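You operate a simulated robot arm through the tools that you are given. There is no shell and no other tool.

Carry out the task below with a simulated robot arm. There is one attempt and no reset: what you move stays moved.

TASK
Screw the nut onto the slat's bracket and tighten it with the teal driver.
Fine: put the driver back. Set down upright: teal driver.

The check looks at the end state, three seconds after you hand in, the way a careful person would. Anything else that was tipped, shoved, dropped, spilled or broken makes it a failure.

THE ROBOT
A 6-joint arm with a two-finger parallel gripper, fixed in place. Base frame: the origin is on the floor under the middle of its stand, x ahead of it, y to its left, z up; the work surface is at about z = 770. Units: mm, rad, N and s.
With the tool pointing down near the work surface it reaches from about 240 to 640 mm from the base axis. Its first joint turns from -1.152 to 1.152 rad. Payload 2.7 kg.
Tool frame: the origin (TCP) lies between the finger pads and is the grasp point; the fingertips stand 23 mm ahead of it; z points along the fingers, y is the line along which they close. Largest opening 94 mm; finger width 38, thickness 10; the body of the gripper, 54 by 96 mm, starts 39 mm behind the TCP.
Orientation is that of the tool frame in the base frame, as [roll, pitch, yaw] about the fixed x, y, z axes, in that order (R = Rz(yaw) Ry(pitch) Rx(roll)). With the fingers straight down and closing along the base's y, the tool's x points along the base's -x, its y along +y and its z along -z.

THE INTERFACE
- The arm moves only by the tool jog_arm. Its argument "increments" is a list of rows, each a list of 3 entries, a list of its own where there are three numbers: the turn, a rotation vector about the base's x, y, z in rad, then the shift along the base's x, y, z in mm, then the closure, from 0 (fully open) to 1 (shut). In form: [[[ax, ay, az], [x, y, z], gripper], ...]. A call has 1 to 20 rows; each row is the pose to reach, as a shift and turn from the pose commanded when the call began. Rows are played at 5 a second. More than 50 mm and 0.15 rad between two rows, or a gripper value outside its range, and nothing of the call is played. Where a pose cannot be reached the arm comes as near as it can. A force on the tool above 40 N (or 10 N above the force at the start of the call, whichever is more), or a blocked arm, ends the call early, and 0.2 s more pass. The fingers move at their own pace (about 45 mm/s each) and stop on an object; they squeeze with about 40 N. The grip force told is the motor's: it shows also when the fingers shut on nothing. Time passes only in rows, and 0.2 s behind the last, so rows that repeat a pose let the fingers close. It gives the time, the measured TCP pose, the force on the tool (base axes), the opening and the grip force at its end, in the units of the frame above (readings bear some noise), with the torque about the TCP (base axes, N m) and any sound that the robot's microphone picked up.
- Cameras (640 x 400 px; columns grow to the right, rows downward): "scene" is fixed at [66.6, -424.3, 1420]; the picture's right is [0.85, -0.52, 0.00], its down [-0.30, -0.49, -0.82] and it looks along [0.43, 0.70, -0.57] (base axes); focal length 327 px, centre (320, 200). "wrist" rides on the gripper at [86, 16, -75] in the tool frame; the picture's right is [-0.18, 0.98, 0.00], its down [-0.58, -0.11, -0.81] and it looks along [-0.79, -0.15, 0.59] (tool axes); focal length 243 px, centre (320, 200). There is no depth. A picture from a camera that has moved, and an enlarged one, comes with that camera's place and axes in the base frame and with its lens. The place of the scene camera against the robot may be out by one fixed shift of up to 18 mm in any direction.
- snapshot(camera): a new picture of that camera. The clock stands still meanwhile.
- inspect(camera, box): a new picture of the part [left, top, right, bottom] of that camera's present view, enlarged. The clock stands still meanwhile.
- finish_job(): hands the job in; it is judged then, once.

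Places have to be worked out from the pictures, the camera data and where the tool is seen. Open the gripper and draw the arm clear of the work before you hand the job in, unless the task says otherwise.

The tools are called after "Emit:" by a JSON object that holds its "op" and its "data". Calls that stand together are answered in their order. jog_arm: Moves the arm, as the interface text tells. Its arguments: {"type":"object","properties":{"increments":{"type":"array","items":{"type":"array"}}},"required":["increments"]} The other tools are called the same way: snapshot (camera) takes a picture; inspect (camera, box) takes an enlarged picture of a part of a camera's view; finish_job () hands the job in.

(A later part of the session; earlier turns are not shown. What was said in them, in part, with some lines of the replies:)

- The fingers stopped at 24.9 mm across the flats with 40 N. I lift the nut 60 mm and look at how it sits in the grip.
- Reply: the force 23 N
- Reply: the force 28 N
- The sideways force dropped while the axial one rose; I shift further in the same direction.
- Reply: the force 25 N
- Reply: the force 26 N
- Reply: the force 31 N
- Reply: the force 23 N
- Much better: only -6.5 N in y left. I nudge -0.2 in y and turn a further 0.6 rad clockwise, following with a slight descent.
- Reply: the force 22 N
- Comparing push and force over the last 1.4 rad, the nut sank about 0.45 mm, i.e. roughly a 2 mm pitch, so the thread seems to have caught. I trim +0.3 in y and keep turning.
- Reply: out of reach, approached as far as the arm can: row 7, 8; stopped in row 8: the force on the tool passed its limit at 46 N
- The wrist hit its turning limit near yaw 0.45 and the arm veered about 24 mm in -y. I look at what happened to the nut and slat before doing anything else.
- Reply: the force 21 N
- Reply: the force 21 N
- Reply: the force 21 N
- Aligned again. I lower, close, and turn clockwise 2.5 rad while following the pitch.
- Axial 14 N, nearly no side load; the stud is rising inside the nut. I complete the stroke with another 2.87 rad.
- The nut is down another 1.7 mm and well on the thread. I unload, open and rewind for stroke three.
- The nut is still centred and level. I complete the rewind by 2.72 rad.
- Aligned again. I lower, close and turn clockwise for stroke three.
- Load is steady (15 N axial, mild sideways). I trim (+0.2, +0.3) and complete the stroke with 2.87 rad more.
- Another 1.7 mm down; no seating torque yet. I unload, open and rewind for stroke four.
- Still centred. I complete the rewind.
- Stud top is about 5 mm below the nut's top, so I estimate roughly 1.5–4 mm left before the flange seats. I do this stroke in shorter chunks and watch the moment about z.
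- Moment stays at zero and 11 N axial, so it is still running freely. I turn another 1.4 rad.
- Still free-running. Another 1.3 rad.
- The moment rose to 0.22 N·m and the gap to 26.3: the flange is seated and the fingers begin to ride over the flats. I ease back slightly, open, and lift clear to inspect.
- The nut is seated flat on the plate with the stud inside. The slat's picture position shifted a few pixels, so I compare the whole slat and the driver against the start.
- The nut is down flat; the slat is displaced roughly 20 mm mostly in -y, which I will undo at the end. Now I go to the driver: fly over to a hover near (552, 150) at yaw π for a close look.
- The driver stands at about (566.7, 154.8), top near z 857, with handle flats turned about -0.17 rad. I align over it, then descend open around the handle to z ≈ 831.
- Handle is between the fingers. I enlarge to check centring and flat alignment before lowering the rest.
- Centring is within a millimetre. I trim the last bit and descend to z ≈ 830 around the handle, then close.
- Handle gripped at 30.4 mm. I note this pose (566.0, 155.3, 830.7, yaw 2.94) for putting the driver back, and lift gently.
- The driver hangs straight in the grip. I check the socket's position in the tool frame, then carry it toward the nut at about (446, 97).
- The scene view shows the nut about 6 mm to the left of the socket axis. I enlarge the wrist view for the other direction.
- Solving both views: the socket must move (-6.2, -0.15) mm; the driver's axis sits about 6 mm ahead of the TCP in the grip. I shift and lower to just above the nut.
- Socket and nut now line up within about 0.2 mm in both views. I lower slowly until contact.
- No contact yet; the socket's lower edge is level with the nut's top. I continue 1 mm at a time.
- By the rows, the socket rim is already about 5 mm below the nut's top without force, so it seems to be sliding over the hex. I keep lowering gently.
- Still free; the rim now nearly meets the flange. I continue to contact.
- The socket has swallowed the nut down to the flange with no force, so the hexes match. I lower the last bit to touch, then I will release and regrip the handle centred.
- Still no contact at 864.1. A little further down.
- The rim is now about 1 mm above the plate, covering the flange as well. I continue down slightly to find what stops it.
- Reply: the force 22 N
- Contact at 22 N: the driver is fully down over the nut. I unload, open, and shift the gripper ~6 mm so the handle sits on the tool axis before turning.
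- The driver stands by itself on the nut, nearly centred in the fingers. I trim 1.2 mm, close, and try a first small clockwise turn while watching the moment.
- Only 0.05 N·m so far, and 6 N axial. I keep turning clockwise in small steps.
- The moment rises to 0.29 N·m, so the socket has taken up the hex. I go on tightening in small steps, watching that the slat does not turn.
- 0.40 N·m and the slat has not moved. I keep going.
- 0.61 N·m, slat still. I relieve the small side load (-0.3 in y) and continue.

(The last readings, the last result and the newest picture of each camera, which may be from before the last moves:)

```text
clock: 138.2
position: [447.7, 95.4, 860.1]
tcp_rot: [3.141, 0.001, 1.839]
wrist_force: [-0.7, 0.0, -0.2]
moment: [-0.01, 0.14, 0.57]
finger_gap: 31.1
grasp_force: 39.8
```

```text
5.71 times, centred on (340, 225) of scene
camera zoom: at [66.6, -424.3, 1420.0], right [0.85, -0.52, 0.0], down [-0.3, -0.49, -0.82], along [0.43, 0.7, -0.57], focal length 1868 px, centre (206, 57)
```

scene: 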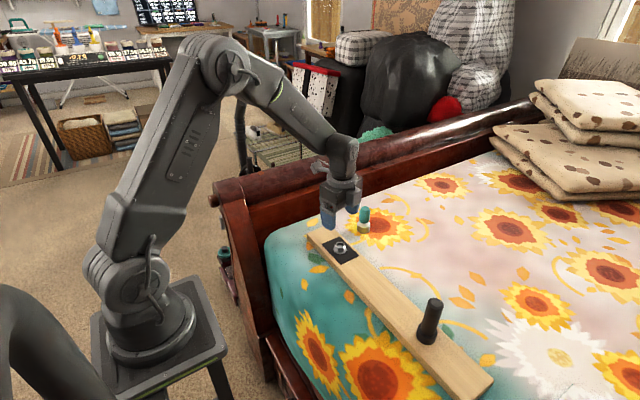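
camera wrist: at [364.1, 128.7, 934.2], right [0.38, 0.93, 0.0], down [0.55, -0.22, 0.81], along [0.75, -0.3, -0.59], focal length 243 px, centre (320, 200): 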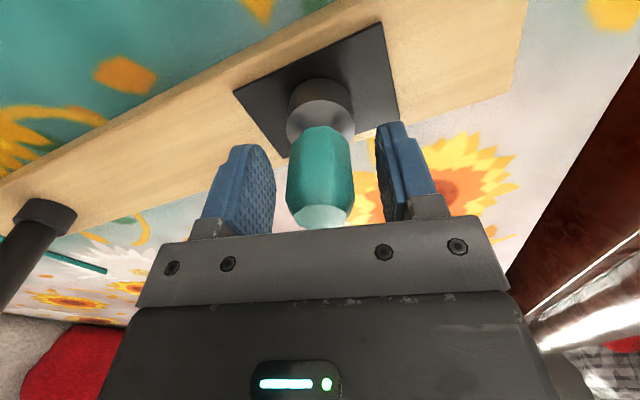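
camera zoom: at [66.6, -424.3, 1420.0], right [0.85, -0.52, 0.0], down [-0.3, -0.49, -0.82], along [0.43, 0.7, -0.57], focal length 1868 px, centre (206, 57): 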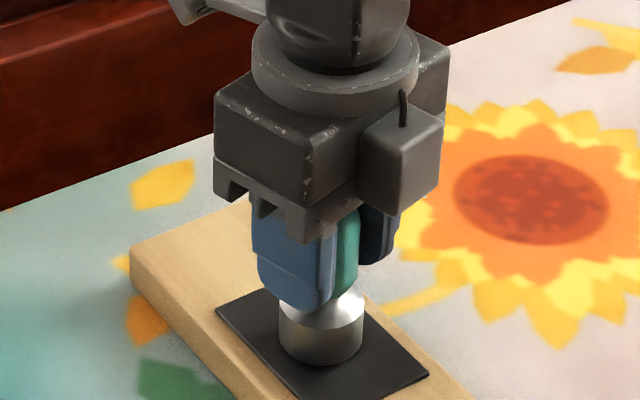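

The gap opened to 31.1 mm at ~0.6 N·m, so the handle is starting to roll in the fingers. I back off a little to see how the moment relaxes.

Emit:
{"op": "jog_arm", "data": {"increments": [[[0, 0, 0.05], [0, 0, 0], 1], [[0, 0, 0.1], [0, 0, 0], 1], [[0, 0, 0.15], [0, 0, 0], 1], [[0, 0, 0.15], [0, 0, 0], 1]]}}

Emit:
{"op": "inspect", "data": {"camera": "wrist", "box": [250, 70, 390, 230]}}

```text
clock: 139.2
position: [448.4, 95.2, 859.3]
tcp_rot: [-3.141, 0.002, 1.991]
wrist_force: [-3.2, 0.1, 0.7]
moment: [0.02, 0.18, -0.19]
finger_gap: 31.1
grasp_force: 39.9
```

```text
2.50 times, centred on (320, 150) of wrist
camera zoom: at [426.7, 180.8, 933.8], right [0.97, 0.23, 0.0], down [0.14, -0.57, 0.81], along [0.19, -0.78, -0.59], focal length 606 px, centre (320, 325)
```

zoom: 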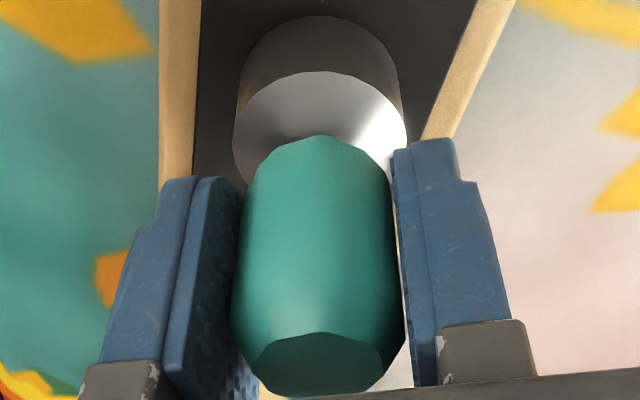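

The handle has rolled about 15° in the grip. I open, turn the gripper back to meet the flats, and look at the alignment.

Emit:
{"op": "jog_arm", "data": {"increments": [[[0, 0, 0.05], [0, 0, 0], 1], [[0, 0, 0.05], [0, 0, 0.3], 0.5], [[0, 0, 0.05], [0, 0, 0.3], 0.4], [[0, 0, 0.15], [0, 0, 0.3], 0.4], [[0, 0, 0.25], [0, 0, 0.3], 0.4], [[0, 0, 0.25], [0, 0, 0.3], 0.4]]}}

Emit:
{"op": "inspect", "data": {"camera": "wrist", "box": [250, 70, 390, 230]}}

Emit:
{"op": "inspect", "data": {"camera": "scene", "box": [300, 190, 380, 260]}}

```text
clock: 140.6
position: [447.6, 95.5, 860.2]
tcp_rot: [3.141, 0.001, 2.242]
wrist_force: [-0.4, 0.3, 0.4]
moment: [0.01, 0.0, -0.02]
finger_gap: 56.4
grasp_force: 0.1
```

```text
2.50 times, centred on (320, 150) of wrist
camera zoom: at [405.9, 172.9, 934.3], right [0.88, 0.47, 0.0], down [0.28, -0.52, 0.81], along [0.38, -0.71, -0.59], focal length 606 px, centre (320, 325)
```

zoom: 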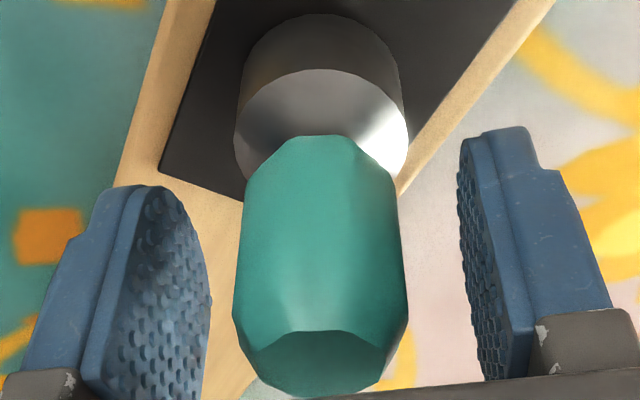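

```text
5.71 times, centred on (340, 225) of scene
camera zoom: at [66.6, -424.3, 1420.0], right [0.85, -0.52, 0.0], down [-0.3, -0.49, -0.82], along [0.43, 0.7, -0.57], focal length 1868 px, centre (206, 57)
```

zoom: 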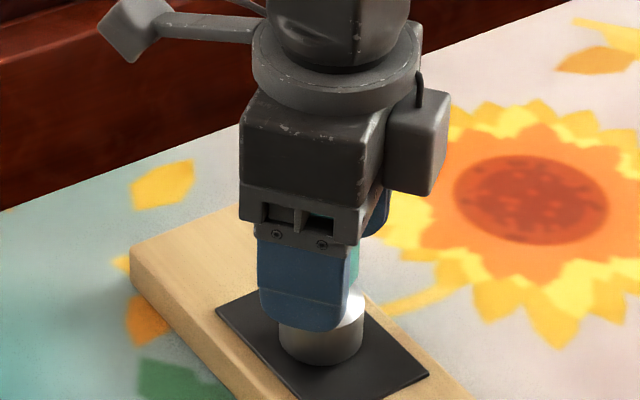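

The flats line up again at yaw 2.24, so the handle, and with it the nut, has turned about 0.7 rad. I regrip and tighten again to see at which angle the torque builds.

Emit:
{"op": "jog_arm", "data": {"increments": [[[0, 0, 0], [0, 0, 0], 1], [[0, 0, 0], [0, 0, 0], 1], [[0, 0, 0], [0, 0, 0], 1], [[0, 0, 0], [0, 0, 0], 1], [[0, 0, 0], [0, 0, -0.3], 1], [[0, 0, 0], [0, 0, -0.4], 1]]}}

Emit:
{"op": "jog_arm", "data": {"increments": [[[0, 0, -0.05], [0, 0, 0], 1], [[0, 0, -0.1], [0, 0, 0], 1], [[0, 0, -0.15], [0, 0, 0], 1], [[0, 0, -0.2], [0, 0, 0], 1], [[0, 0, -0.2], [0, 0, 0], 1]]}}

```text
clock: 142.0
position: [447.4, 94.7, 860.4]
tcp_rot: [-3.142, 0.002, 2.24]
wrist_force: [-0.3, 0.8, 3.8]
moment: [0.07, -0.02, -0.04]
finger_gap: 29.5
grasp_force: 40.4
```

```text
clock: 143.2
position: [446.6, 94.9, 859.8]
tcp_rot: [3.14, 0.0, 2.04]
wrist_force: [0.2, -0.2, 7.5]
moment: [-0.02, -0.01, 0.57]
finger_gap: 29.5
grasp_force: 39.9
```

0.57 N·m already after 0.2 rad with no slip. I add small steps.

Emit:
{"op": "jog_arm", "data": {"increments": [[[0, 0, -0.04], [0, 0, 0], 1], [[0, 0, -0.08], [0, 0, 0], 1], [[0, 0, -0.08], [0, 0, 0], 1]]}}

Emit:
{"op": "jog_arm", "data": {"increments": [[[0, 0, -0.04], [0, 0, 0], 1], [[0, 0, -0.08], [0, 0, 0], 1], [[0, 0, -0.08], [0, 0, 0], 1]]}}

```text
clock: 144.0
position: [447.3, 95.9, 861.2]
tcp_rot: [-3.141, 0.002, 1.962]
wrist_force: [0.5, 0.5, 5.6]
moment: [0.02, 0.01, 0.82]
finger_gap: 29.4
grasp_force: 40.4
```

```text
clock: 144.8
position: [446.8, 94.5, 860.4]
tcp_rot: [-3.141, 0.002, 1.882]
wrist_force: [-0.3, 0.4, 5.2]
moment: [0.03, 0.01, 0.98]
finger_gap: 29.8
grasp_force: 40.4
```

0.98 N·m with a firm hold. I check the slat is still in place before adding more.

Emit:
{"op": "inspect", "data": {"camera": "scene", "box": [300, 190, 380, 260]}}

Emit:
{"op": "jog_arm", "data": {"increments": [[[0, 0, -0.03], [0, 0, 0], 1], [[0, 0, -0.06], [0, 0, 0], 1], [[0, 0, -0.06], [0, 0, 0], 1]]}}

```text
5.71 times, centred on (340, 225) of scene
camera zoom: at [66.5, -424.3, 1420.0], right [0.85, -0.52, 0.0], down [-0.3, -0.49, -0.82], along [0.43, 0.7, -0.57], focal length 1868 px, centre (206, 57)
```

zoom: 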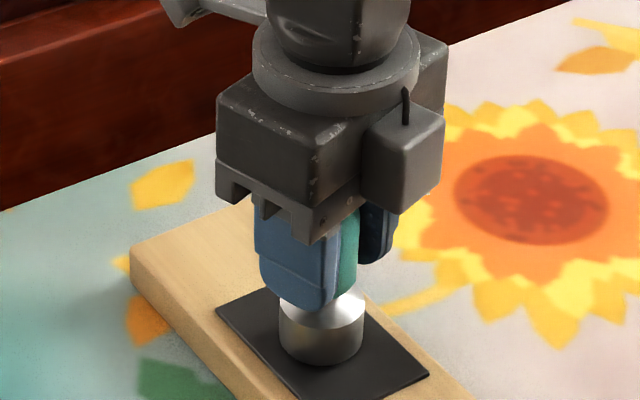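

```text
clock: 145.6
position: [446.8, 94.8, 859.8]
tcp_rot: [-3.14, 0.002, 1.82]
wrist_force: [0.5, 0.9, -0.7]
moment: [0.11, -0.14, 0.63]
finger_gap: 30.5
grasp_force: 40.2
```

It peaked near 1.0 N·m and then began to roll (gap 30.5). I open, check the handle's angle, and realign for one more pull to see whether the nut still turns.

Emit:
{"op": "jog_arm", "data": {"increments": [[[0, 0, 0.08], [0, 0, 0], 1], [[0, 0, 0.12], [0, 0, 0.3], 0.5], [[0, 0, 0.12], [0, 0, 0.3], 0.4], [[0, 0, 0.2], [0, 0, 0.3], 0.4], [[0, 0, 0.28], [0, 0, 0.3], 0.4], [[0, 0, 0.28], [0, 0, 0.3], 0.4]]}}

Emit:
{"op": "inspect", "data": {"camera": "wrist", "box": [250, 70, 390, 230]}}

```text
clock: 147.0
position: [446.6, 95.8, 860.2]
tcp_rot: [3.141, 0.003, 2.103]
wrist_force: [-0.5, 1.0, -0.4]
moment: [0.01, 0.01, 0.01]
finger_gap: 56.5
grasp_force: 0.0
```

```text
2.50 times, centred on (320, 150) of wrist
camera zoom: at [416.9, 177.9, 934.3], right [0.94, 0.34, 0.0], down [0.2, -0.56, 0.81], along [0.27, -0.76, -0.59], focal length 606 px, centre (320, 325)
```

zoom: 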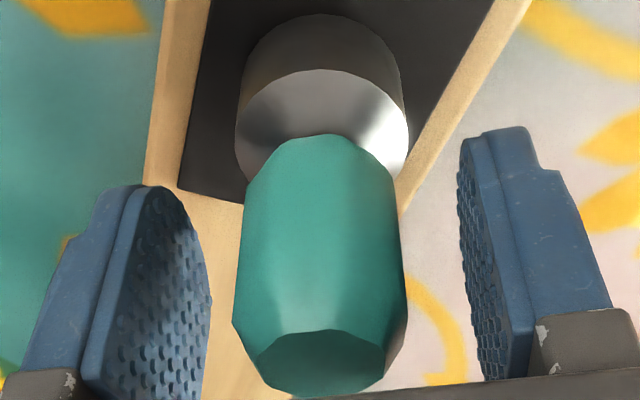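

I enlarge the handle's top to measure its angle against the fingers.

Emit:
{"op": "inspect", "data": {"camera": "wrist", "box": [285, 180, 365, 230]}}

Emit:
{"op": "inspect", "data": {"camera": "wrist", "box": [285, 115, 365, 165]}}

```text
8.00 times, centred on (325, 205) of wrist
camera zoom: at [416.9, 177.9, 934.3], right [0.94, 0.34, 0.0], down [0.2, -0.56, 0.81], along [0.27, -0.76, -0.59], focal length 1941 px, centre (280, 160)
```

zoom: 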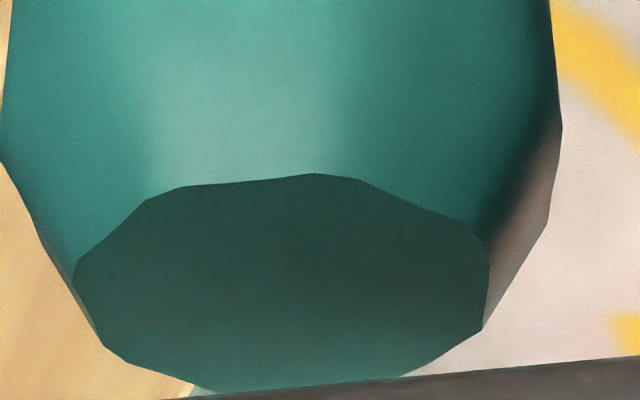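

```text
8.00 times, centred on (325, 140) of wrist
camera zoom: at [416.9, 177.9, 934.3], right [0.94, 0.34, 0.0], down [0.2, -0.56, 0.81], along [0.27, -0.76, -0.59], focal length 1941 px, centre (280, 680)
```

zoom: 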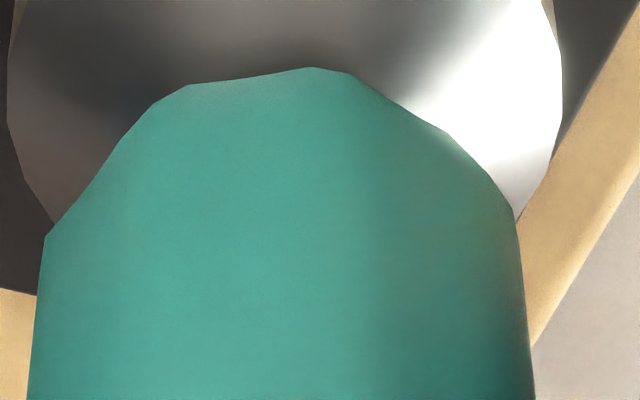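

The near flat is parallel to the fingers here, at yaw 2.10, so the nut did turn another ~0.1 rad. I regrip and tighten again up to about 1 N·m.

Emit:
{"op": "jog_arm", "data": {"increments": [[[0, 0, 0], [0, 0, 0], 1], [[0, 0, 0], [0, 0, 0], 1], [[0, 0, 0], [0, 0, 0], 1], [[0, 0, 0], [0, 0, 0], 1], [[0, 0, 0], [0, 0, -0.3], 1], [[0, 0, -0.05], [0, 0, -0.4], 1], [[0, 0, -0.1], [0, 0, -0.4], 1], [[0, 0, -0.15], [0, 0, -0.4], 1], [[0, 0, -0.15], [0, 0, -0.4], 1]]}}

Emit:
{"op": "jog_arm", "data": {"increments": [[[0, 0, -0.04], [0, 0, 0], 1], [[0, 0, -0.08], [0, 0, 0], 1], [[0, 0, -0.08], [0, 0, 0], 1]]}}

```text
clock: 149.0
position: [447.1, 94.7, 861.1]
tcp_rot: [3.141, 0.002, 1.951]
wrist_force: [-0.5, 2.7, 3.6]
moment: [0.2, 0.01, 0.64]
finger_gap: 30.4
grasp_force: 39.8
```

```text
clock: 149.8
position: [447.0, 95.0, 860.0]
tcp_rot: [-3.14, 0.001, 1.87]
wrist_force: [-1.1, 4.2, 7.2]
moment: [0.23, 0.11, 0.98]
finger_gap: 30.5
grasp_force: 39.9
```

The torque reaches 0.98 N·m at the same angle as last time, so the nut is holding. I add one more small step to see whether it goes any higher.

Emit:
{"op": "jog_arm", "data": {"increments": [[[0, 0, -0.03], [0, 0, 0], 1], [[0, 0, -0.06], [0, 0, 0], 1], [[0, 0, -0.06], [0, 0, 0], 1]]}}

Emit:
{"op": "inspect", "data": {"camera": "scene", "box": [290, 190, 490, 400]}}

```text
clock: 150.6
position: [447.8, 94.3, 860.4]
tcp_rot: [-3.141, 0.002, 1.81]
wrist_force: [0.8, -1.4, 1.1]
moment: [-0.15, 0.06, 0.62]
finger_gap: 30.6
grasp_force: 40.1
```

```text
1.90 times, centred on (390, 295) of scene
camera zoom: at [66.6, -424.4, 1419.9], right [0.85, -0.52, 0.0], down [-0.3, -0.49, -0.82], along [0.43, 0.7, -0.57], focal length 623 px, centre (187, 19)
```

zoom: 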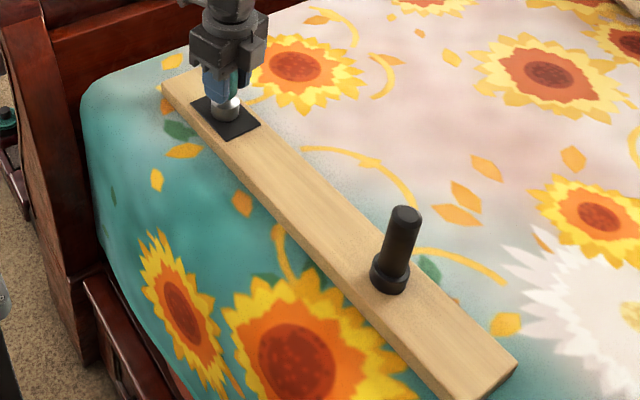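

The moment fell back to 0.62 again. I open and return to the same yaw as before, to compare the handle's angle and tell nut rotation from grip slip.

Emit:
{"op": "jog_arm", "data": {"increments": [[[0, 0, 0.08], [0, 0, 0], 1], [[0, 0, 0.12], [0, 0, 0.4], 0.5], [[0, 0, 0.12], [0, 0, 0.4], 0.4], [[0, 0, 0.2], [0, 0, 0.4], 0.4], [[0, 0, 0.29], [0, 0, 0.4], 0.4], [[0, 0, 0.29], [0, 0, 0.4], 0.4]]}}

Emit:
{"op": "inspect", "data": {"camera": "wrist", "box": [285, 180, 365, 230]}}

Emit:
{"op": "inspect", "data": {"camera": "wrist", "box": [285, 115, 365, 165]}}

```text
clock: 152.0
position: [447.3, 95.1, 860.5]
tcp_rot: [-3.141, 0.001, 2.103]
wrist_force: [0.7, 0.0, 0.3]
moment: [0.02, -0.05, 0.02]
finger_gap: 56.3
grasp_force: 0.1
```

```text
8.00 times, centred on (325, 205) of wrist
camera zoom: at [417.1, 177.9, 934.3], right [0.94, 0.34, 0.0], down [0.2, -0.56, 0.81], along [0.27, -0.76, -0.59], focal length 1941 px, centre (280, 160)
```

zoom: 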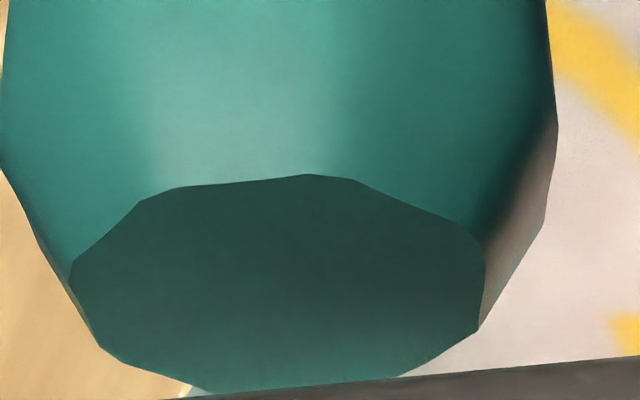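

```text
8.00 times, centred on (325, 140) of wrist
camera zoom: at [417.1, 177.9, 934.3], right [0.94, 0.34, 0.0], down [0.2, -0.56, 0.81], along [0.27, -0.76, -0.59], focal length 1941 px, centre (280, 680)
```

zoom: 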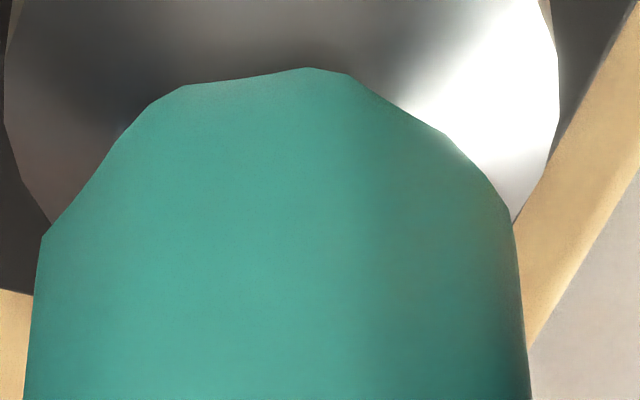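

The handle looks identical to before, so the nut did not move under ~1 N·m: it is tight and only the grip slips. I realign to the flats at yaw 2.24, grip, and lift the driver straight off.

Emit:
{"op": "jog_arm", "data": {"increments": [[[0, 0, 0.07], [0, 0, 0], 0.4], [[0, 0, 0.137], [0, 0, 0], 0.4], [[0, 0, 0.137], [0, 0, 0], 1], [[0, 0, 0.137], [0, 0, 0], 1], [[0, 0, 0.137], [0, 0, 0], 1], [[0, 0, 0.137], [0, 0, 0], 1], [[0, 0, 0.137], [0, 0, 0], 1]]}}

Emit:
{"op": "jog_arm", "data": {"increments": [[[0, 0, 0], [0, 0, 2], 1], [[0, 0, 0], [0, 0, 4], 1], [[0, 0, 0], [0, 0, 7], 1], [[0, 0, 0], [0, 0, 10], 1], [[0, 0, 0], [0, 0, 14], 1], [[0, 0, 0], [0, 0, 18], 1], [[0, 0, 0], [0, 0, 24], 1], [[0, 0, 0], [0, 0, 32], 1], [[0, 0, 0], [0, 0, 40], 1], [[0, 0, 0], [0, 0, 40], 1]]}}

Emit:
{"op": "inspect", "data": {"camera": "scene", "box": [300, 190, 380, 260]}}

Emit:
{"op": "snapshot", "data": {"camera": "wrist"}}

```text
clock: 153.6
position: [447.3, 95.0, 861.1]
tcp_rot: [-3.14, 0.001, 2.238]
wrist_force: [3.9, 2.5, 0.1]
moment: [0.16, -0.19, -0.05]
finger_gap: 29.6
grasp_force: 40.0
```

```text
clock: 155.8
position: [448.0, 95.8, 901.0]
tcp_rot: [3.141, 0.002, 2.237]
wrist_force: [-1.2, 0.3, -1.2]
moment: [0.0, 0.03, 0.01]
finger_gap: 29.7
grasp_force: 39.3
```

```text
5.71 times, centred on (340, 225) of scene
camera zoom: at [66.6, -424.3, 1420.0], right [0.85, -0.52, 0.0], down [-0.3, -0.49, -0.82], along [0.43, 0.7, -0.57], focal length 1868 px, centre (206, 57)
```

zoom: 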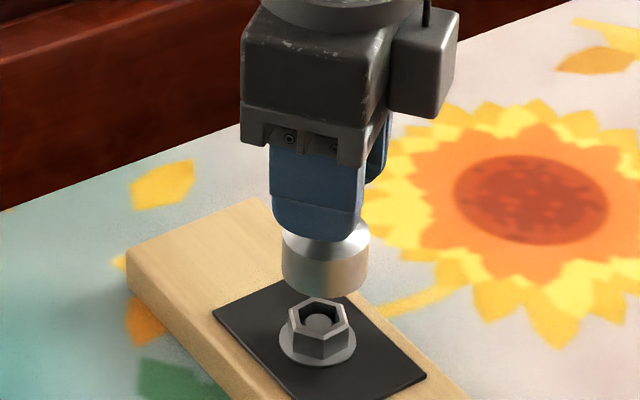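

```text
taken
camera wrist: at [406.6, 173.2, 974.9], right [0.89, 0.46, 0.0], down [0.27, -0.52, 0.81], along [0.37, -0.71, -0.59], focal length 243 px, centre (320, 200)
```

wrist: 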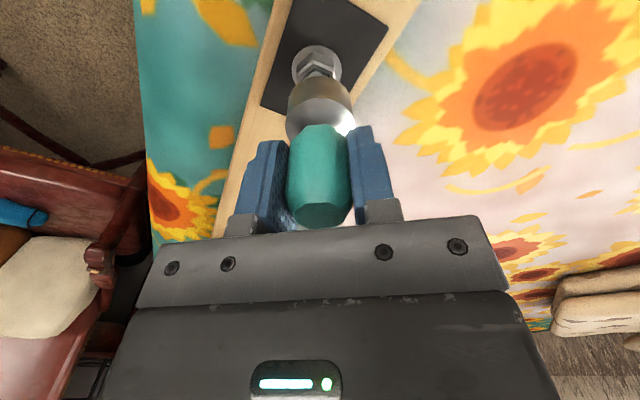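

The driver is off and the nut stays seated. I carry the driver back by the reverse of its outbound shift (+126.7, +59.0), turning it back 0.70 rad on the way.

Emit:
{"op": "jog_arm", "data": {"increments": [[[0, 0, 0], [4, 2, 3], 1], [[0, 0, 0.07], [16, 8, 5], 1], [[0, 0, 0.14], [32, 15, 5], 1], [[0, 0, 0.21], [49, 23, 5], 1], [[0, 0, 0.28], [66, 31, 5], 1], [[0, 0, 0.35], [83, 39, 5], 1], [[0, 0, 0.42], [99, 46, 5], 1], [[0, 0, 0.49], [113, 53, 5], 1], [[0, 0, 0.56], [122, 57, 5], 1], [[0, 0, 0.63], [126, 58.7, 5], 1], [[0, 0, 0.7], [126.7, 59, 5], 1], [[0, 0, 0.7], [126.7, 59, 5], 1], [[0, 0, 0.7], [126.7, 59, 5], 1]]}}

Emit:
{"op": "snapshot", "data": {"camera": "wrist"}}

Emit:
{"op": "inspect", "data": {"camera": "scene", "box": [310, 150, 420, 250]}}

```text
clock: 158.6
position: [574.3, 155.1, 905.2]
tcp_rot: [3.141, 0.002, 2.938]
wrist_force: [0.0, 0.8, -1.6]
moment: [0.01, -0.05, 0.0]
finger_gap: 29.7
grasp_force: 40.2
```

```text
taken
camera wrist: at [492.3, 187.3, 979.2], right [0.38, 0.93, 0.0], down [0.55, -0.22, 0.81], along [0.75, -0.31, -0.59], focal length 243 px, centre (320, 200)
```

wrist: 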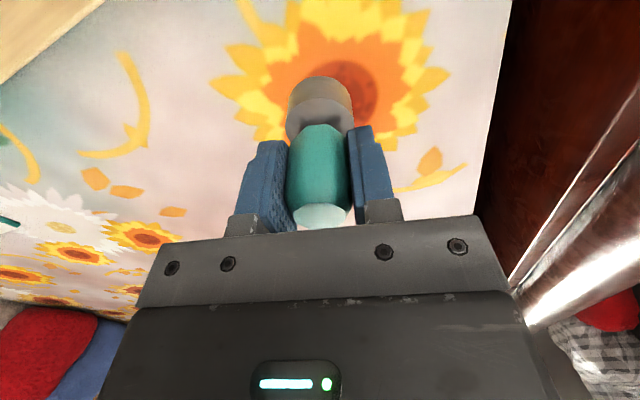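

```text
4.00 times, centred on (365, 200) of scene
camera zoom: at [66.6, -424.3, 1420.0], right [0.85, -0.52, 0.0], down [-0.3, -0.49, -0.82], along [0.43, 0.7, -0.57], focal length 1308 px, centre (140, 200)
```

zoom: 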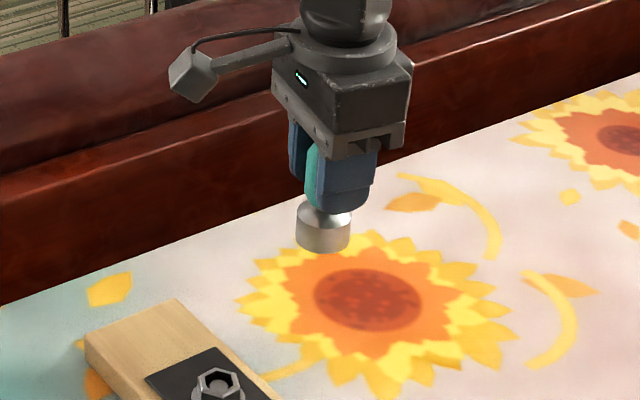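

The driver is back over its spot (same picture column as when I lifted it). I lower it to a few millimetres above the bed.

Emit:
{"op": "jog_arm", "data": {"increments": [[[0, 0, 0], [0, 0, -12], 1], [[0, 0, 0], [0, 0, -26], 1], [[0, 0, 0], [0, 0, -40], 1], [[0, 0, 0], [0, 0, -54], 1], [[0, 0, 0], [0, 0, -64], 1], [[0, 0, 0], [0, 0, -70], 1], [[0, 0, 0], [0, 0, -73], 1], [[0, 0, 0], [0, 0, -73], 1]]}}

Emit:
{"op": "inspect", "data": {"camera": "scene", "box": [310, 170, 420, 250]}}

```text
clock: 160.4
position: [573.9, 154.4, 832.1]
tcp_rot: [3.141, 0.002, 2.941]
wrist_force: [-0.9, 0.4, -2.1]
moment: [-0.01, 0.03, 0.0]
finger_gap: 29.7
grasp_force: 39.7
```

```text
5.00 times, centred on (365, 210) of scene
camera zoom: at [66.6, -424.3, 1420.0], right [0.85, -0.52, 0.0], down [-0.3, -0.49, -0.82], along [0.43, 0.7, -0.57], focal length 1635 px, centre (95, 150)
```

zoom: 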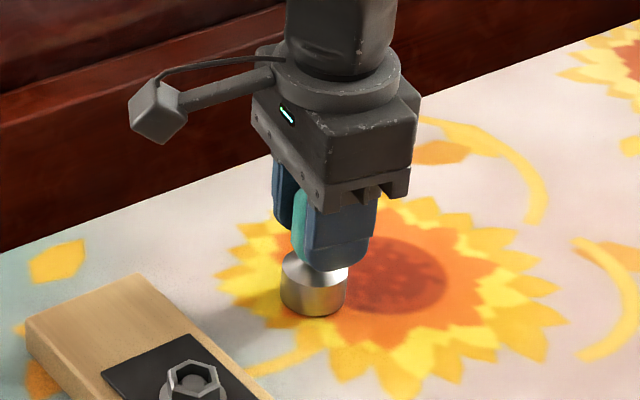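

It is right above its original spot. I lower in half-millimetre steps to touch the bed.

Emit:
{"op": "jog_arm", "data": {"increments": [[[0, 0, 0], [0, 0, -0.7], 1], [[0, 0, 0], [0, 0, -1.4], 1], [[0, 0, 0], [0, 0, -2], 1], [[0, 0, 0], [0, 0, -2], 1]]}}

```text
clock: 161.4
position: [574.8, 153.9, 830.9]
tcp_rot: [3.141, 0.001, 2.938]
wrist_force: [-0.1, 0.1, -0.8]
moment: [0.05, 0.01, -0.03]
finger_gap: 29.7
grasp_force: 39.9
```

Emit:
{"op": "jog_arm", "data": {"increments": [[[0, 0, 0], [0, 0, -0.4], 1], [[0, 0, 0], [0, 0, -0.8], 1], [[0, 0, 0], [0, 0, -0.8], 1]]}}

```text
clock: 162.2
position: [574.8, 154.2, 830.4]
tcp_rot: [3.14, 0.003, 2.939]
wrist_force: [-2.7, -0.4, 5.1]
moment: [0.03, 0.1, 0.03]
finger_gap: 29.4
grasp_force: 40.1
```

Touching with 5 N. I ease 0.2 mm, open, let it settle and check before lifting away.

Emit:
{"op": "jog_arm", "data": {"increments": [[[0, 0, 0], [0, 0, 0.2], 1], [[0, 0, 0], [0, 0, 0.2], 0.5], [[0, 0, 0], [0, 0, 0.2], 0.3], [[0, 0, 0], [0, 0, 0.2], 0.1], [[0, 0, 0], [0, 0, 0.2], 0.1], [[0, 0, 0], [0, 0, 0.2], 0.1]]}}

Emit:
{"op": "snapshot", "data": {"camera": "wrist"}}

Emit:
{"op": "inspect", "data": {"camera": "scene", "box": [310, 170, 420, 250]}}

```text
clock: 163.6
position: [574.8, 153.5, 830.8]
tcp_rot: [3.141, 0.001, 2.939]
wrist_force: [0.2, 1.2, -0.1]
moment: [0.0, -0.03, -0.03]
finger_gap: 84.8
grasp_force: 0.2
```

```text
taken
camera wrist: at [492.0, 187.4, 903.5], right [0.38, 0.93, 0.0], down [0.55, -0.22, 0.81], along [0.75, -0.31, -0.59], focal length 243 px, centre (320, 200)
```

wrist: 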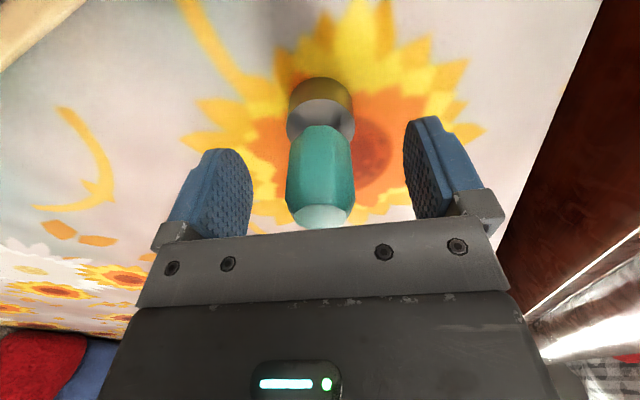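

```text
5.00 times, centred on (365, 210) of scene
camera zoom: at [66.6, -424.3, 1420.0], right [0.85, -0.52, 0.0], down [-0.3, -0.49, -0.82], along [0.43, 0.7, -0.57], focal length 1635 px, centre (95, 150)
```

zoom: 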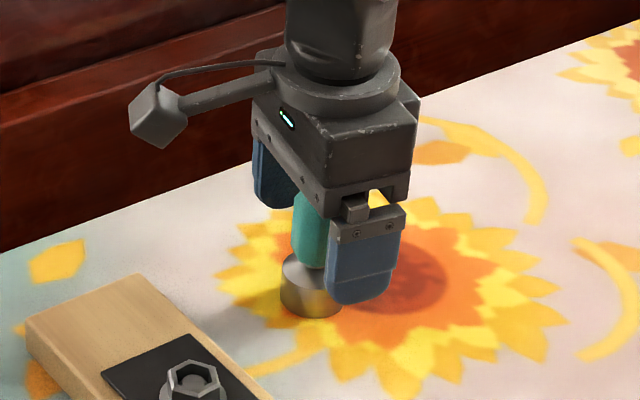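

The driver stands upright on its own in its old place. I lift straight up well clear of its top.

Emit:
{"op": "jog_arm", "data": {"increments": [[[0, 0, 0], [0, 0, 10], 0], [[0, 0, 0], [0, 0, 30], 0], [[0, 0, 0], [0, 0, 55], 0], [[0, 0, 0], [0, 0, 80], 0], [[0, 0, 0], [0, 0, 100], 0], [[0, 0, 0], [0, 0, 100], 0]]}}

Emit:
{"op": "snapshot", "data": {"camera": "scene"}}

Emit:
{"op": "inspect", "data": {"camera": "scene", "box": [300, 190, 420, 280]}}

Emit:
{"op": "inspect", "data": {"camera": "scene", "box": [290, 190, 490, 400]}}

```text
clock: 165.0
position: [574.2, 154.4, 929.2]
tcp_rot: [3.141, 0.002, 2.94]
wrist_force: [-0.8, 0.1, 0.3]
moment: [0.01, 0.03, 0.02]
finger_gap: 94.1
grasp_force: 0.0
```

```text
taken
```

scene: 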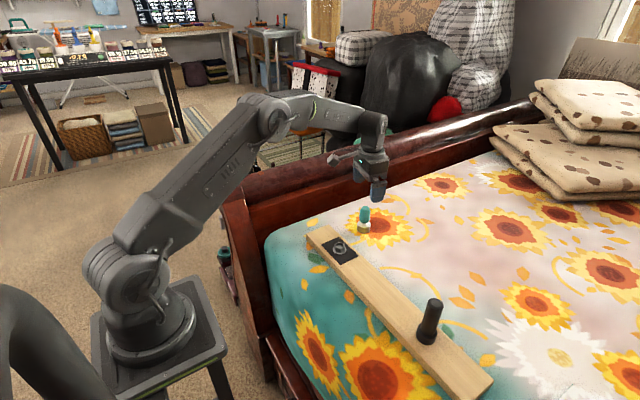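

```text
4.44 times, centred on (360, 235) of scene
camera zoom: at [66.6, -424.3, 1420.0], right [0.85, -0.52, 0.0], down [-0.3, -0.49, -0.82], along [0.43, 0.7, -0.57], focal length 1453 px, centre (142, 44)
```

zoom: 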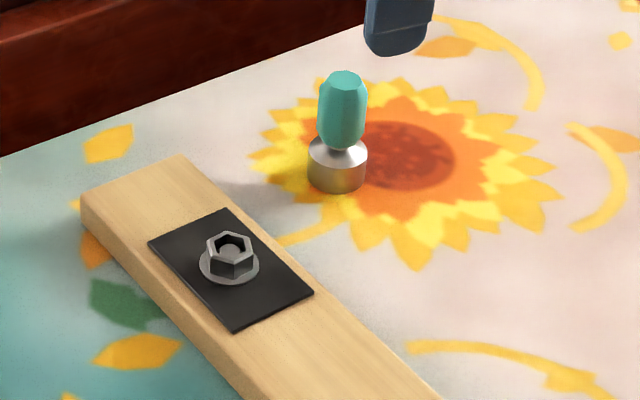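

```text
1.90 times, centred on (390, 295) of scene
camera zoom: at [66.6, -424.3, 1420.0], right [0.85, -0.52, 0.0], down [-0.3, -0.49, -0.82], along [0.43, 0.7, -0.57], focal length 623 px, centre (187, 19)
```

zoom: 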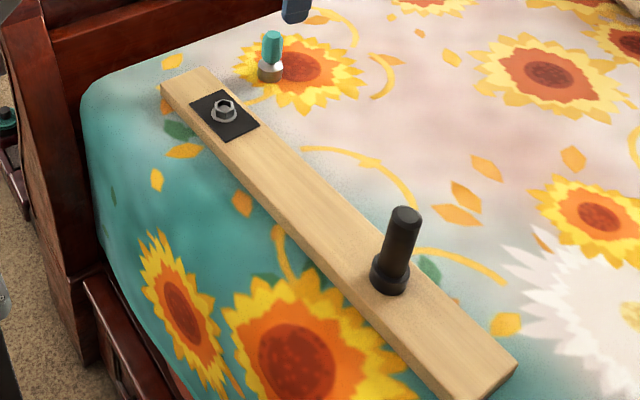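

The driver is back exactly where it started and upright. The slat still sits about (+9.5, -21) mm off its start, so I go back over the nut to inspect it and then draw the slat gently back.

Emit:
{"op": "jog_arm", "data": {"increments": [[[0, 0, 0], [-10, -5, 0], 0], [[0, 0, 0], [-28, -13, 0], 0], [[0, 0, 0], [-48, -22, 0], 0], [[0, 0, 0], [-68, -31, 0], 0], [[0, 0, 0], [-88, -40, 0], 0], [[0, 0, 0], [-108, -49, 0], 0], [[0, 0, 0], [-122, -55, -5], 0], [[0, 0, 0], [-128.4, -58.3, -10], 0], [[0, 0, 0], [-128.4, -58.3, -10], 0], [[0, 0, 0], [-128.4, -58.3, -10], 0]]}}

Emit:
{"op": "snapshot", "data": {"camera": "wrist"}}

Emit:
{"op": "inspect", "data": {"camera": "wrist", "box": [260, 20, 380, 130]}}

Emit:
{"op": "inspect", "data": {"camera": "scene", "box": [315, 225, 365, 265]}}

```text
clock: 167.2
position: [444.3, 94.5, 919.9]
tcp_rot: [3.142, 0.001, 2.937]
wrist_force: [0.0, -0.1, -0.3]
moment: [0.01, 0.0, 0.02]
finger_gap: 94.1
grasp_force: 0.2
```

```text
taken
camera wrist: at [363.1, 129.3, 993.5], right [0.38, 0.93, 0.0], down [0.55, -0.22, 0.81], along [0.75, -0.31, -0.59], focal length 243 px, centre (320, 200)
```

wrist: 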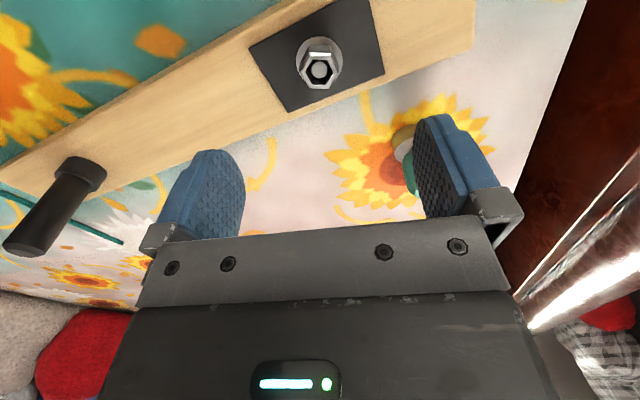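

```text
3.64 times, centred on (320, 75) of wrist
camera zoom: at [363.1, 129.3, 993.5], right [0.38, 0.93, 0.0], down [0.55, -0.22, 0.81], along [0.75, -0.31, -0.59], focal length 882 px, centre (320, 654)
```

zoom: 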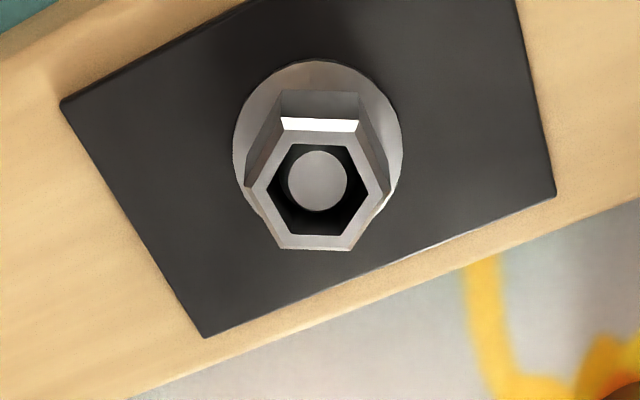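

```text
10.00 times, centred on (340, 245) of scene
camera zoom: at [66.6, -424.3, 1420.0], right [0.85, -0.52, 0.0], down [-0.3, -0.49, -0.82], along [0.43, 0.7, -0.57], focal length 3269 px, centre (120, -250)
```

zoom: 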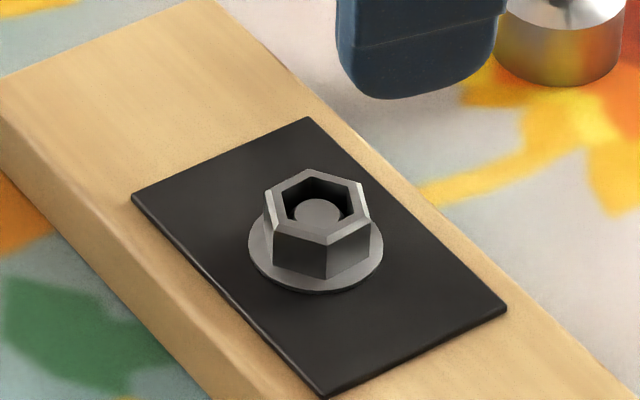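

The nut is flat on the plate and tight, with a flat pair at yaw ≈ 3.26. I turn to that, centre on the nut and come down around it.

Emit:
{"op": "jog_arm", "data": {"increments": [[[0, 0, 0.11], [0.2, -0.6, 0], 0.3], [[0, 0, 0.22], [0.2, -0.6, -15], 0.3], [[0, 0, 0.327], [0.2, -0.6, -35], 0.3], [[0, 0, 0.327], [0.2, -0.6, -55], 0.3], [[0, 0, 0.327], [0.2, -0.6, -72], 0.3], [[0, 0, 0.327], [0.2, -0.6, -84], 0.3], [[0, 0, 0.327], [0.2, -0.6, -90], 0.3], [[0, 0, 0.327], [0.2, -0.6, -93], 0.3], [[0, 0, 0.327], [0.2, -0.6, -93], 0.3]]}}

Emit:
{"op": "inspect", "data": {"camera": "wrist", "box": [250, 70, 390, 200]}}

Emit:
{"op": "inspect", "data": {"camera": "scene", "box": [315, 215, 365, 255]}}

```text
clock: 169.2
position: [445.0, 95.5, 827.0]
tcp_rot: [-3.142, 0.002, -3.018]
wrist_force: [-0.4, -0.2, -0.7]
moment: [0.0, 0.05, -0.02]
finger_gap: 65.7
grasp_force: 0.1
```

```text
3.08 times, centred on (320, 135) of wrist
camera zoom: at [357.3, 100.9, 900.3], right [0.06, 1.0, 0.0], down [0.59, -0.04, 0.81], along [0.81, -0.05, -0.59], focal length 746 px, centre (320, 400)
```

zoom: 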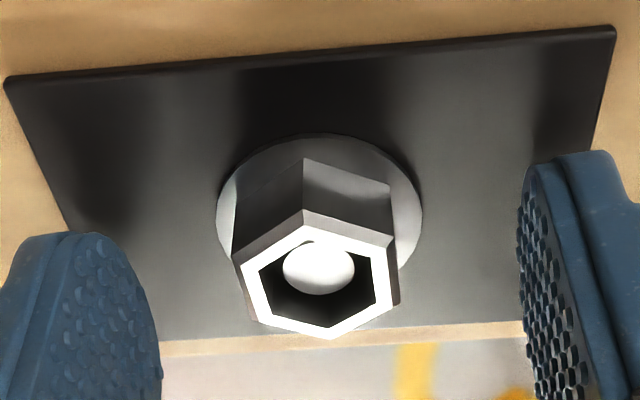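

```text
10.00 times, centred on (340, 235) of scene
camera zoom: at [66.6, -424.3, 1420.0], right [0.85, -0.52, 0.0], down [-0.3, -0.49, -0.82], along [0.43, 0.7, -0.57], focal length 3269 px, centre (120, -150)
```

zoom: 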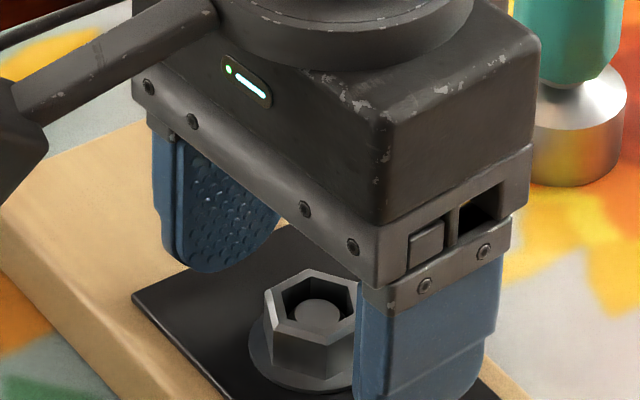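

Aligned just like the earlier grips. I close on the flats and, before moving, check for side loads.

Emit:
{"op": "jog_arm", "data": {"increments": [[[0, 0, 0], [0, 0, -0.4], 0.5], [[0, 0, 0], [0, 0, -0.4], 1], [[0, 0, 0], [0, 0, -0.4], 1], [[0, 0, 0], [0, 0, -0.4], 1], [[0, 0, 0], [0, 0, -0.4], 1], [[0, 0, 0], [0, 0, -0.4], 1]]}}

```text
clock: 170.6
position: [444.4, 95.7, 825.5]
tcp_rot: [-3.141, 0.003, -3.017]
wrist_force: [0.1, -0.5, 0.1]
moment: [-0.02, 0.01, -0.1]
finger_gap: 24.5
grasp_force: 40.0
```

Gripped at 24.5 mm with almost no load. I draw the slat slowly along its own axis, first 5 mm, and read the force.

Emit:
{"op": "jog_arm", "data": {"increments": [[[0, 0, -0.02], [-0.2, 0.6, 0], 1], [[0, 0, -0.02], [-0.4, 1.4, 0], 1], [[0, 0, -0.02], [-0.7, 2.3, 0], 1], [[0, 0, -0.02], [-1.0, 3.2, 0], 1], [[0, 0, -0.02], [-1.3, 4.1, 0], 1], [[0, 0, -0.02], [-1.6, 5, 0], 1]]}}

Emit:
{"op": "inspect", "data": {"camera": "scene", "box": [290, 190, 490, 400]}}

```text
clock: 172.0
position: [444.9, 99.3, 826.9]
tcp_rot: [3.141, 0.002, -3.04]
wrist_force: [0.8, -6.4, 3.1]
moment: [-0.13, -0.03, 0.0]
finger_gap: 24.8
grasp_force: 39.7
```

```text
1.90 times, centred on (390, 295) of scene
camera zoom: at [66.6, -424.5, 1419.9], right [0.85, -0.52, 0.0], down [-0.3, -0.49, -0.82], along [0.43, 0.7, -0.57], focal length 623 px, centre (187, 19)
```

zoom: 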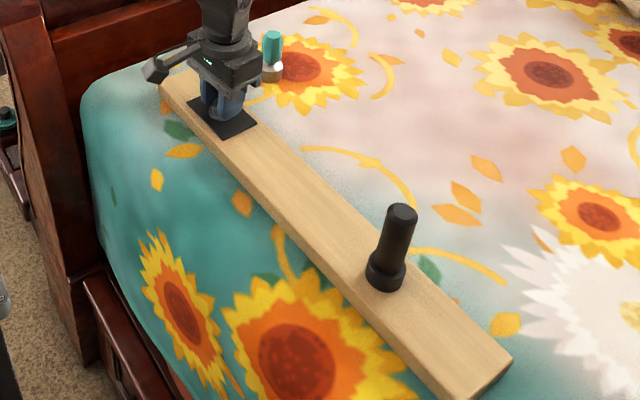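

Friction is only about 6 N, and the slat with the black piece follows smoothly. I continue slowly by (-7, +15.6) mm to the starting place.

Emit:
{"op": "jog_arm", "data": {"increments": [[[0, 0, 0], [-0.3, 0.8, 0], 1], [[0, 0, 0], [-0.7, 1.7, 0], 1], [[0, 0, 0], [-1.1, 2.6, 0], 1], [[0, 0, 0], [-1.5, 3.5, 0], 1], [[0, 0, 0], [-1.9, 4.4, 0], 1], [[0, 0, 0], [-2.3, 5.3, 0], 1], [[0, 0, 0], [-2.7, 6.2, 0], 1], [[0, 0, 0], [-3.1, 7.1, 0], 1], [[0, 0, 0], [-3.5, 8.0, 0], 1], [[0, 0, 0], [-3.9, 8.9, 0], 1], [[0, 0, 0], [-4.3, 9.8, 0], 1], [[0, 0, 0], [-4.7, 10.7, 0], 1], [[0, 0, 0], [-5.1, 11.6, 0], 1], [[0, 0, 0], [-5.5, 12.5, 0], 1], [[0, 0, 0], [-5.9, 13.4, 0], 1], [[0, 0, 0], [-6.3, 14.3, 0], 1], [[0, 0, 0], [-6.7, 15.0, 0], 1], [[0, 0, 0], [-7.0, 15.6, 0], 1], [[0, 0, 0], [-7.0, 15.6, 0], 1]]}}

Emit:
{"op": "inspect", "data": {"camera": "scene", "box": [290, 190, 490, 400]}}

Emit:
{"op": "inspect", "data": {"camera": "scene", "box": [300, 190, 420, 280]}}

```text
clock: 176.0
position: [437.3, 115.9, 827.0]
tcp_rot: [-3.14, 0.001, -3.038]
wrist_force: [3.6, -5.6, 4.2]
moment: [-0.16, -0.07, 0.04]
finger_gap: 24.6
grasp_force: 39.8
```

```text
1.90 times, centred on (390, 295) of scene
camera zoom: at [66.6, -424.5, 1419.9], right [0.85, -0.52, 0.0], down [-0.3, -0.49, -0.82], along [0.43, 0.7, -0.57], focal length 623 px, centre (187, 19)
```

zoom: 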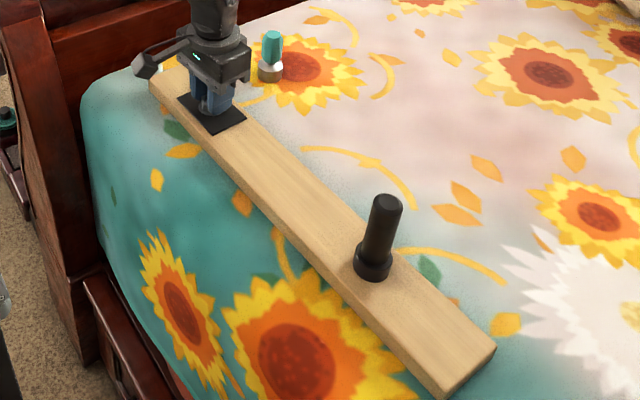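

```text
4.44 times, centred on (360, 235) of scene
camera zoom: at [66.6, -424.5, 1419.9], right [0.85, -0.52, 0.0], down [-0.3, -0.49, -0.82], along [0.43, 0.7, -0.57], focal length 1453 px, centre (142, 44)
```

zoom: 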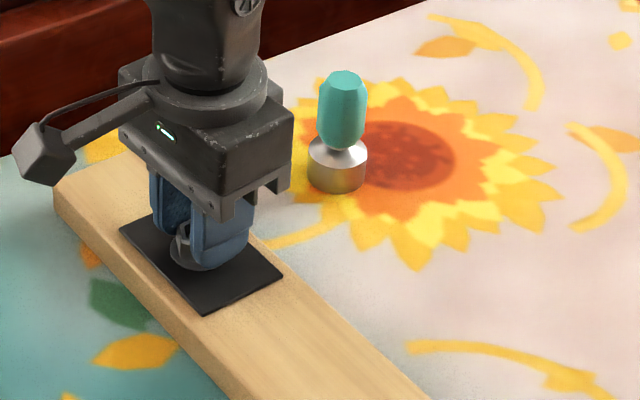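

Everything now overlays the starting picture: plate corners, slat end and black piece match within about a pixel. I relieve the side load, open and lift clear.

Emit:
{"op": "jog_arm", "data": {"increments": [[[0, 0, 0], [0.15, -0.25, 0.1], 1], [[0, 0, 0], [0.15, -0.25, 0.2], 0.5], [[0, 0, 0], [0.15, -0.25, 0.3], 0.3], [[0, 0, 0], [0.15, -0.25, 0.3], 0.3], [[0, 0, 0], [0.15, -0.25, 10], 0.3], [[0, 0, 0], [0.15, -0.25, 30], 0.2], [[0, 0, 0], [0.15, -0.25, 60], 0.2], [[0, 0, 0], [0.15, -0.25, 90], 0.2], [[0, 0, 0], [0.15, -0.25, 90], 0.2]]}}

Emit:
{"op": "inspect", "data": {"camera": "wrist", "box": [260, 20, 380, 130]}}

Emit:
{"op": "inspect", "data": {"camera": "scene", "box": [300, 190, 420, 280]}}

```text
clock: 178.0
position: [437.9, 116.5, 916.6]
tcp_rot: [3.141, 0.002, -3.038]
wrist_force: [0.2, 0.3, 0.5]
moment: [-0.03, 0.0, 0.01]
finger_gap: 74.9
grasp_force: 0.0
```

```text
3.64 times, centred on (320, 75) of wrist
camera zoom: at [349.4, 122.9, 990.8], right [0.08, 1.0, 0.0], down [0.59, -0.05, 0.81], along [0.8, -0.07, -0.59], focal length 882 px, centre (320, 654)
```

zoom: 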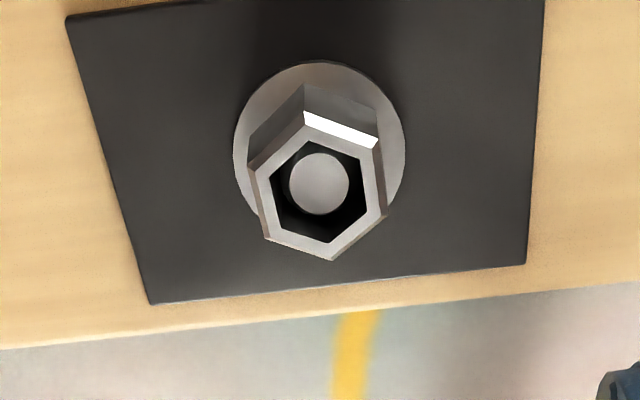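

```text
4.44 times, centred on (360, 235) of scene
camera zoom: at [66.6, -424.3, 1420.0], right [0.85, -0.52, 0.0], down [-0.3, -0.49, -0.82], along [0.43, 0.7, -0.57], focal length 1453 px, centre (142, 44)
```

zoom: 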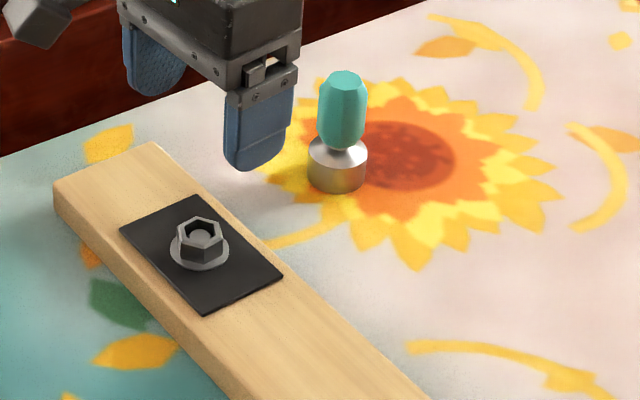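

The nut sits flat and square on the plate, the driver stands in its old spot, and the slat is back where it was. I open fully and draw the arm back to near its starting pose.

Emit:
{"op": "jog_arm", "data": {"increments": [[[0, 0, 0], [-5, -3, 25], 0], [[0, 0, 0], [-20, -12, 50], 0], [[0, 0, 0], [-40, -24, 75], 0], [[0, 0, 0], [-60, -36, 100], 0], [[0, 0, 0], [-80, -47, 125], 0], [[0, 0, -0.1], [-95, -56, 143], 0], [[0, 0, -0.1], [-95, -56, 143], 0], [[0, 0, -0.1], [-95, -56, 143], 0]]}}

Emit:
{"op": "snapshot", "data": {"camera": "scene"}}

Emit:
{"op": "inspect", "data": {"camera": "scene", "box": [290, 190, 490, 400]}}

Emit:
{"op": "inspect", "data": {"camera": "scene", "box": [305, 215, 365, 265]}}

Emit:
{"op": "snapshot", "data": {"camera": "wrist"}}

```text
clock: 179.8
position: [341.3, 60.4, 1059.2]
tcp_rot: [3.14, 0.003, -3.138]
wrist_force: [0.3, 0.7, -0.6]
moment: [0.0, -0.01, -0.03]
finger_gap: 94.0
grasp_force: 0.0
```

```text
taken
```

scene: 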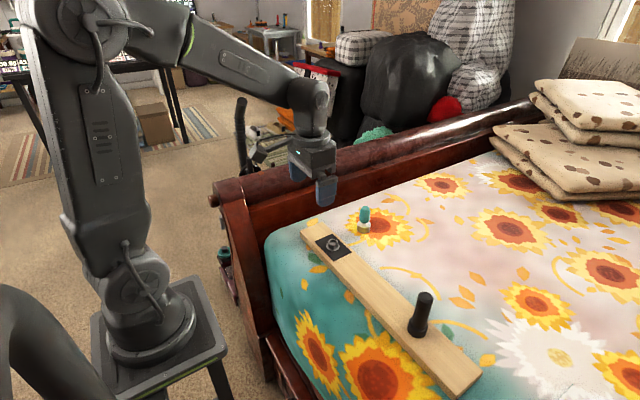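

```text
1.90 times, centred on (390, 295) of scene
camera zoom: at [66.6, -424.3, 1420.0], right [0.85, -0.52, 0.0], down [-0.3, -0.49, -0.82], along [0.43, 0.7, -0.57], focal length 623 px, centre (187, 19)
```

zoom: 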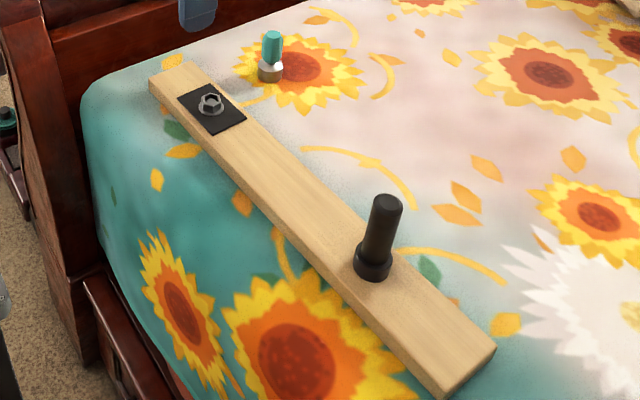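

```text
8.00 times, centred on (335, 240) of scene
camera zoom: at [66.6, -424.3, 1420.0], right [0.85, -0.52, 0.0], down [-0.3, -0.49, -0.82], along [0.43, 0.7, -0.57], focal length 2615 px, centre (200, -120)
```

zoom: 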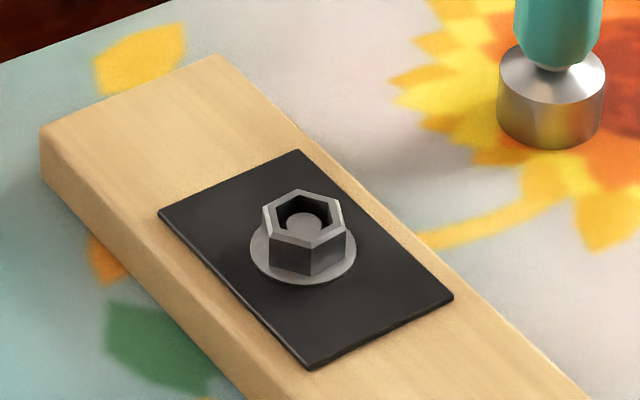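

```text
taken
camera wrist: at [255.2, 75.6, 1133.6], right [0.18, 0.98, 0.0], down [0.58, -0.11, 0.81], along [0.79, -0.15, -0.59], focal length 243 px, centre (320, 200)
```

wrist: 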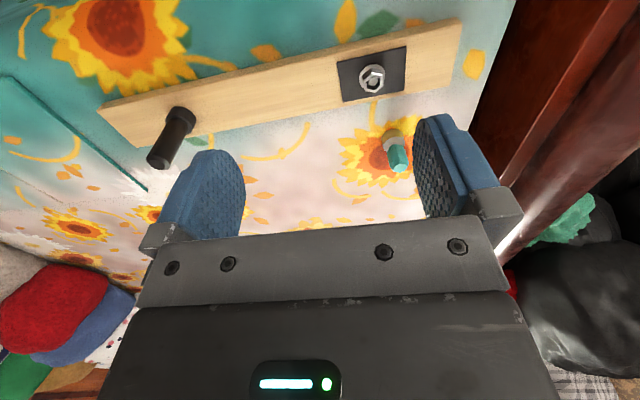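

Both views match the start except that the nut is now seated on the bracket: it held about 1 N·m under the driver without moving further. The driver stands upright in its old place, the slat and black piece are back where they were, and the gripper is open and clear. I hand the job in.

Emit:
{"op": "finish_job", "data": {}}

```text
The job is handed in.
```

The nut is screwed down onto the slat's bracket and tightened with the teal driver. The driver is back in its original spot, standing upright.

- **Tightness:** in two final pulls the nut held about 1 N·m without turning further. That is the most I could apply, because the handle starts to roll in the gripper at that point. I heard no click from the driver, and I don't know what torque the check expects.
- **Slat:** while I was threading the nut, the wrist reached its turning limit and dragged the slat about 24 mm along the bed, with the black piece standing on it. Nothing tipped. At the end I drew the slat back by the nut, and in the camera view it now matches its starting position to within about a pixel.
- **First grip:** the fingers slipped off the nut on the first try. It stayed upright, moved only a couple of millimetres on the bed, and I picked it up again.

The gripper is open and the arm is back near its starting pose.
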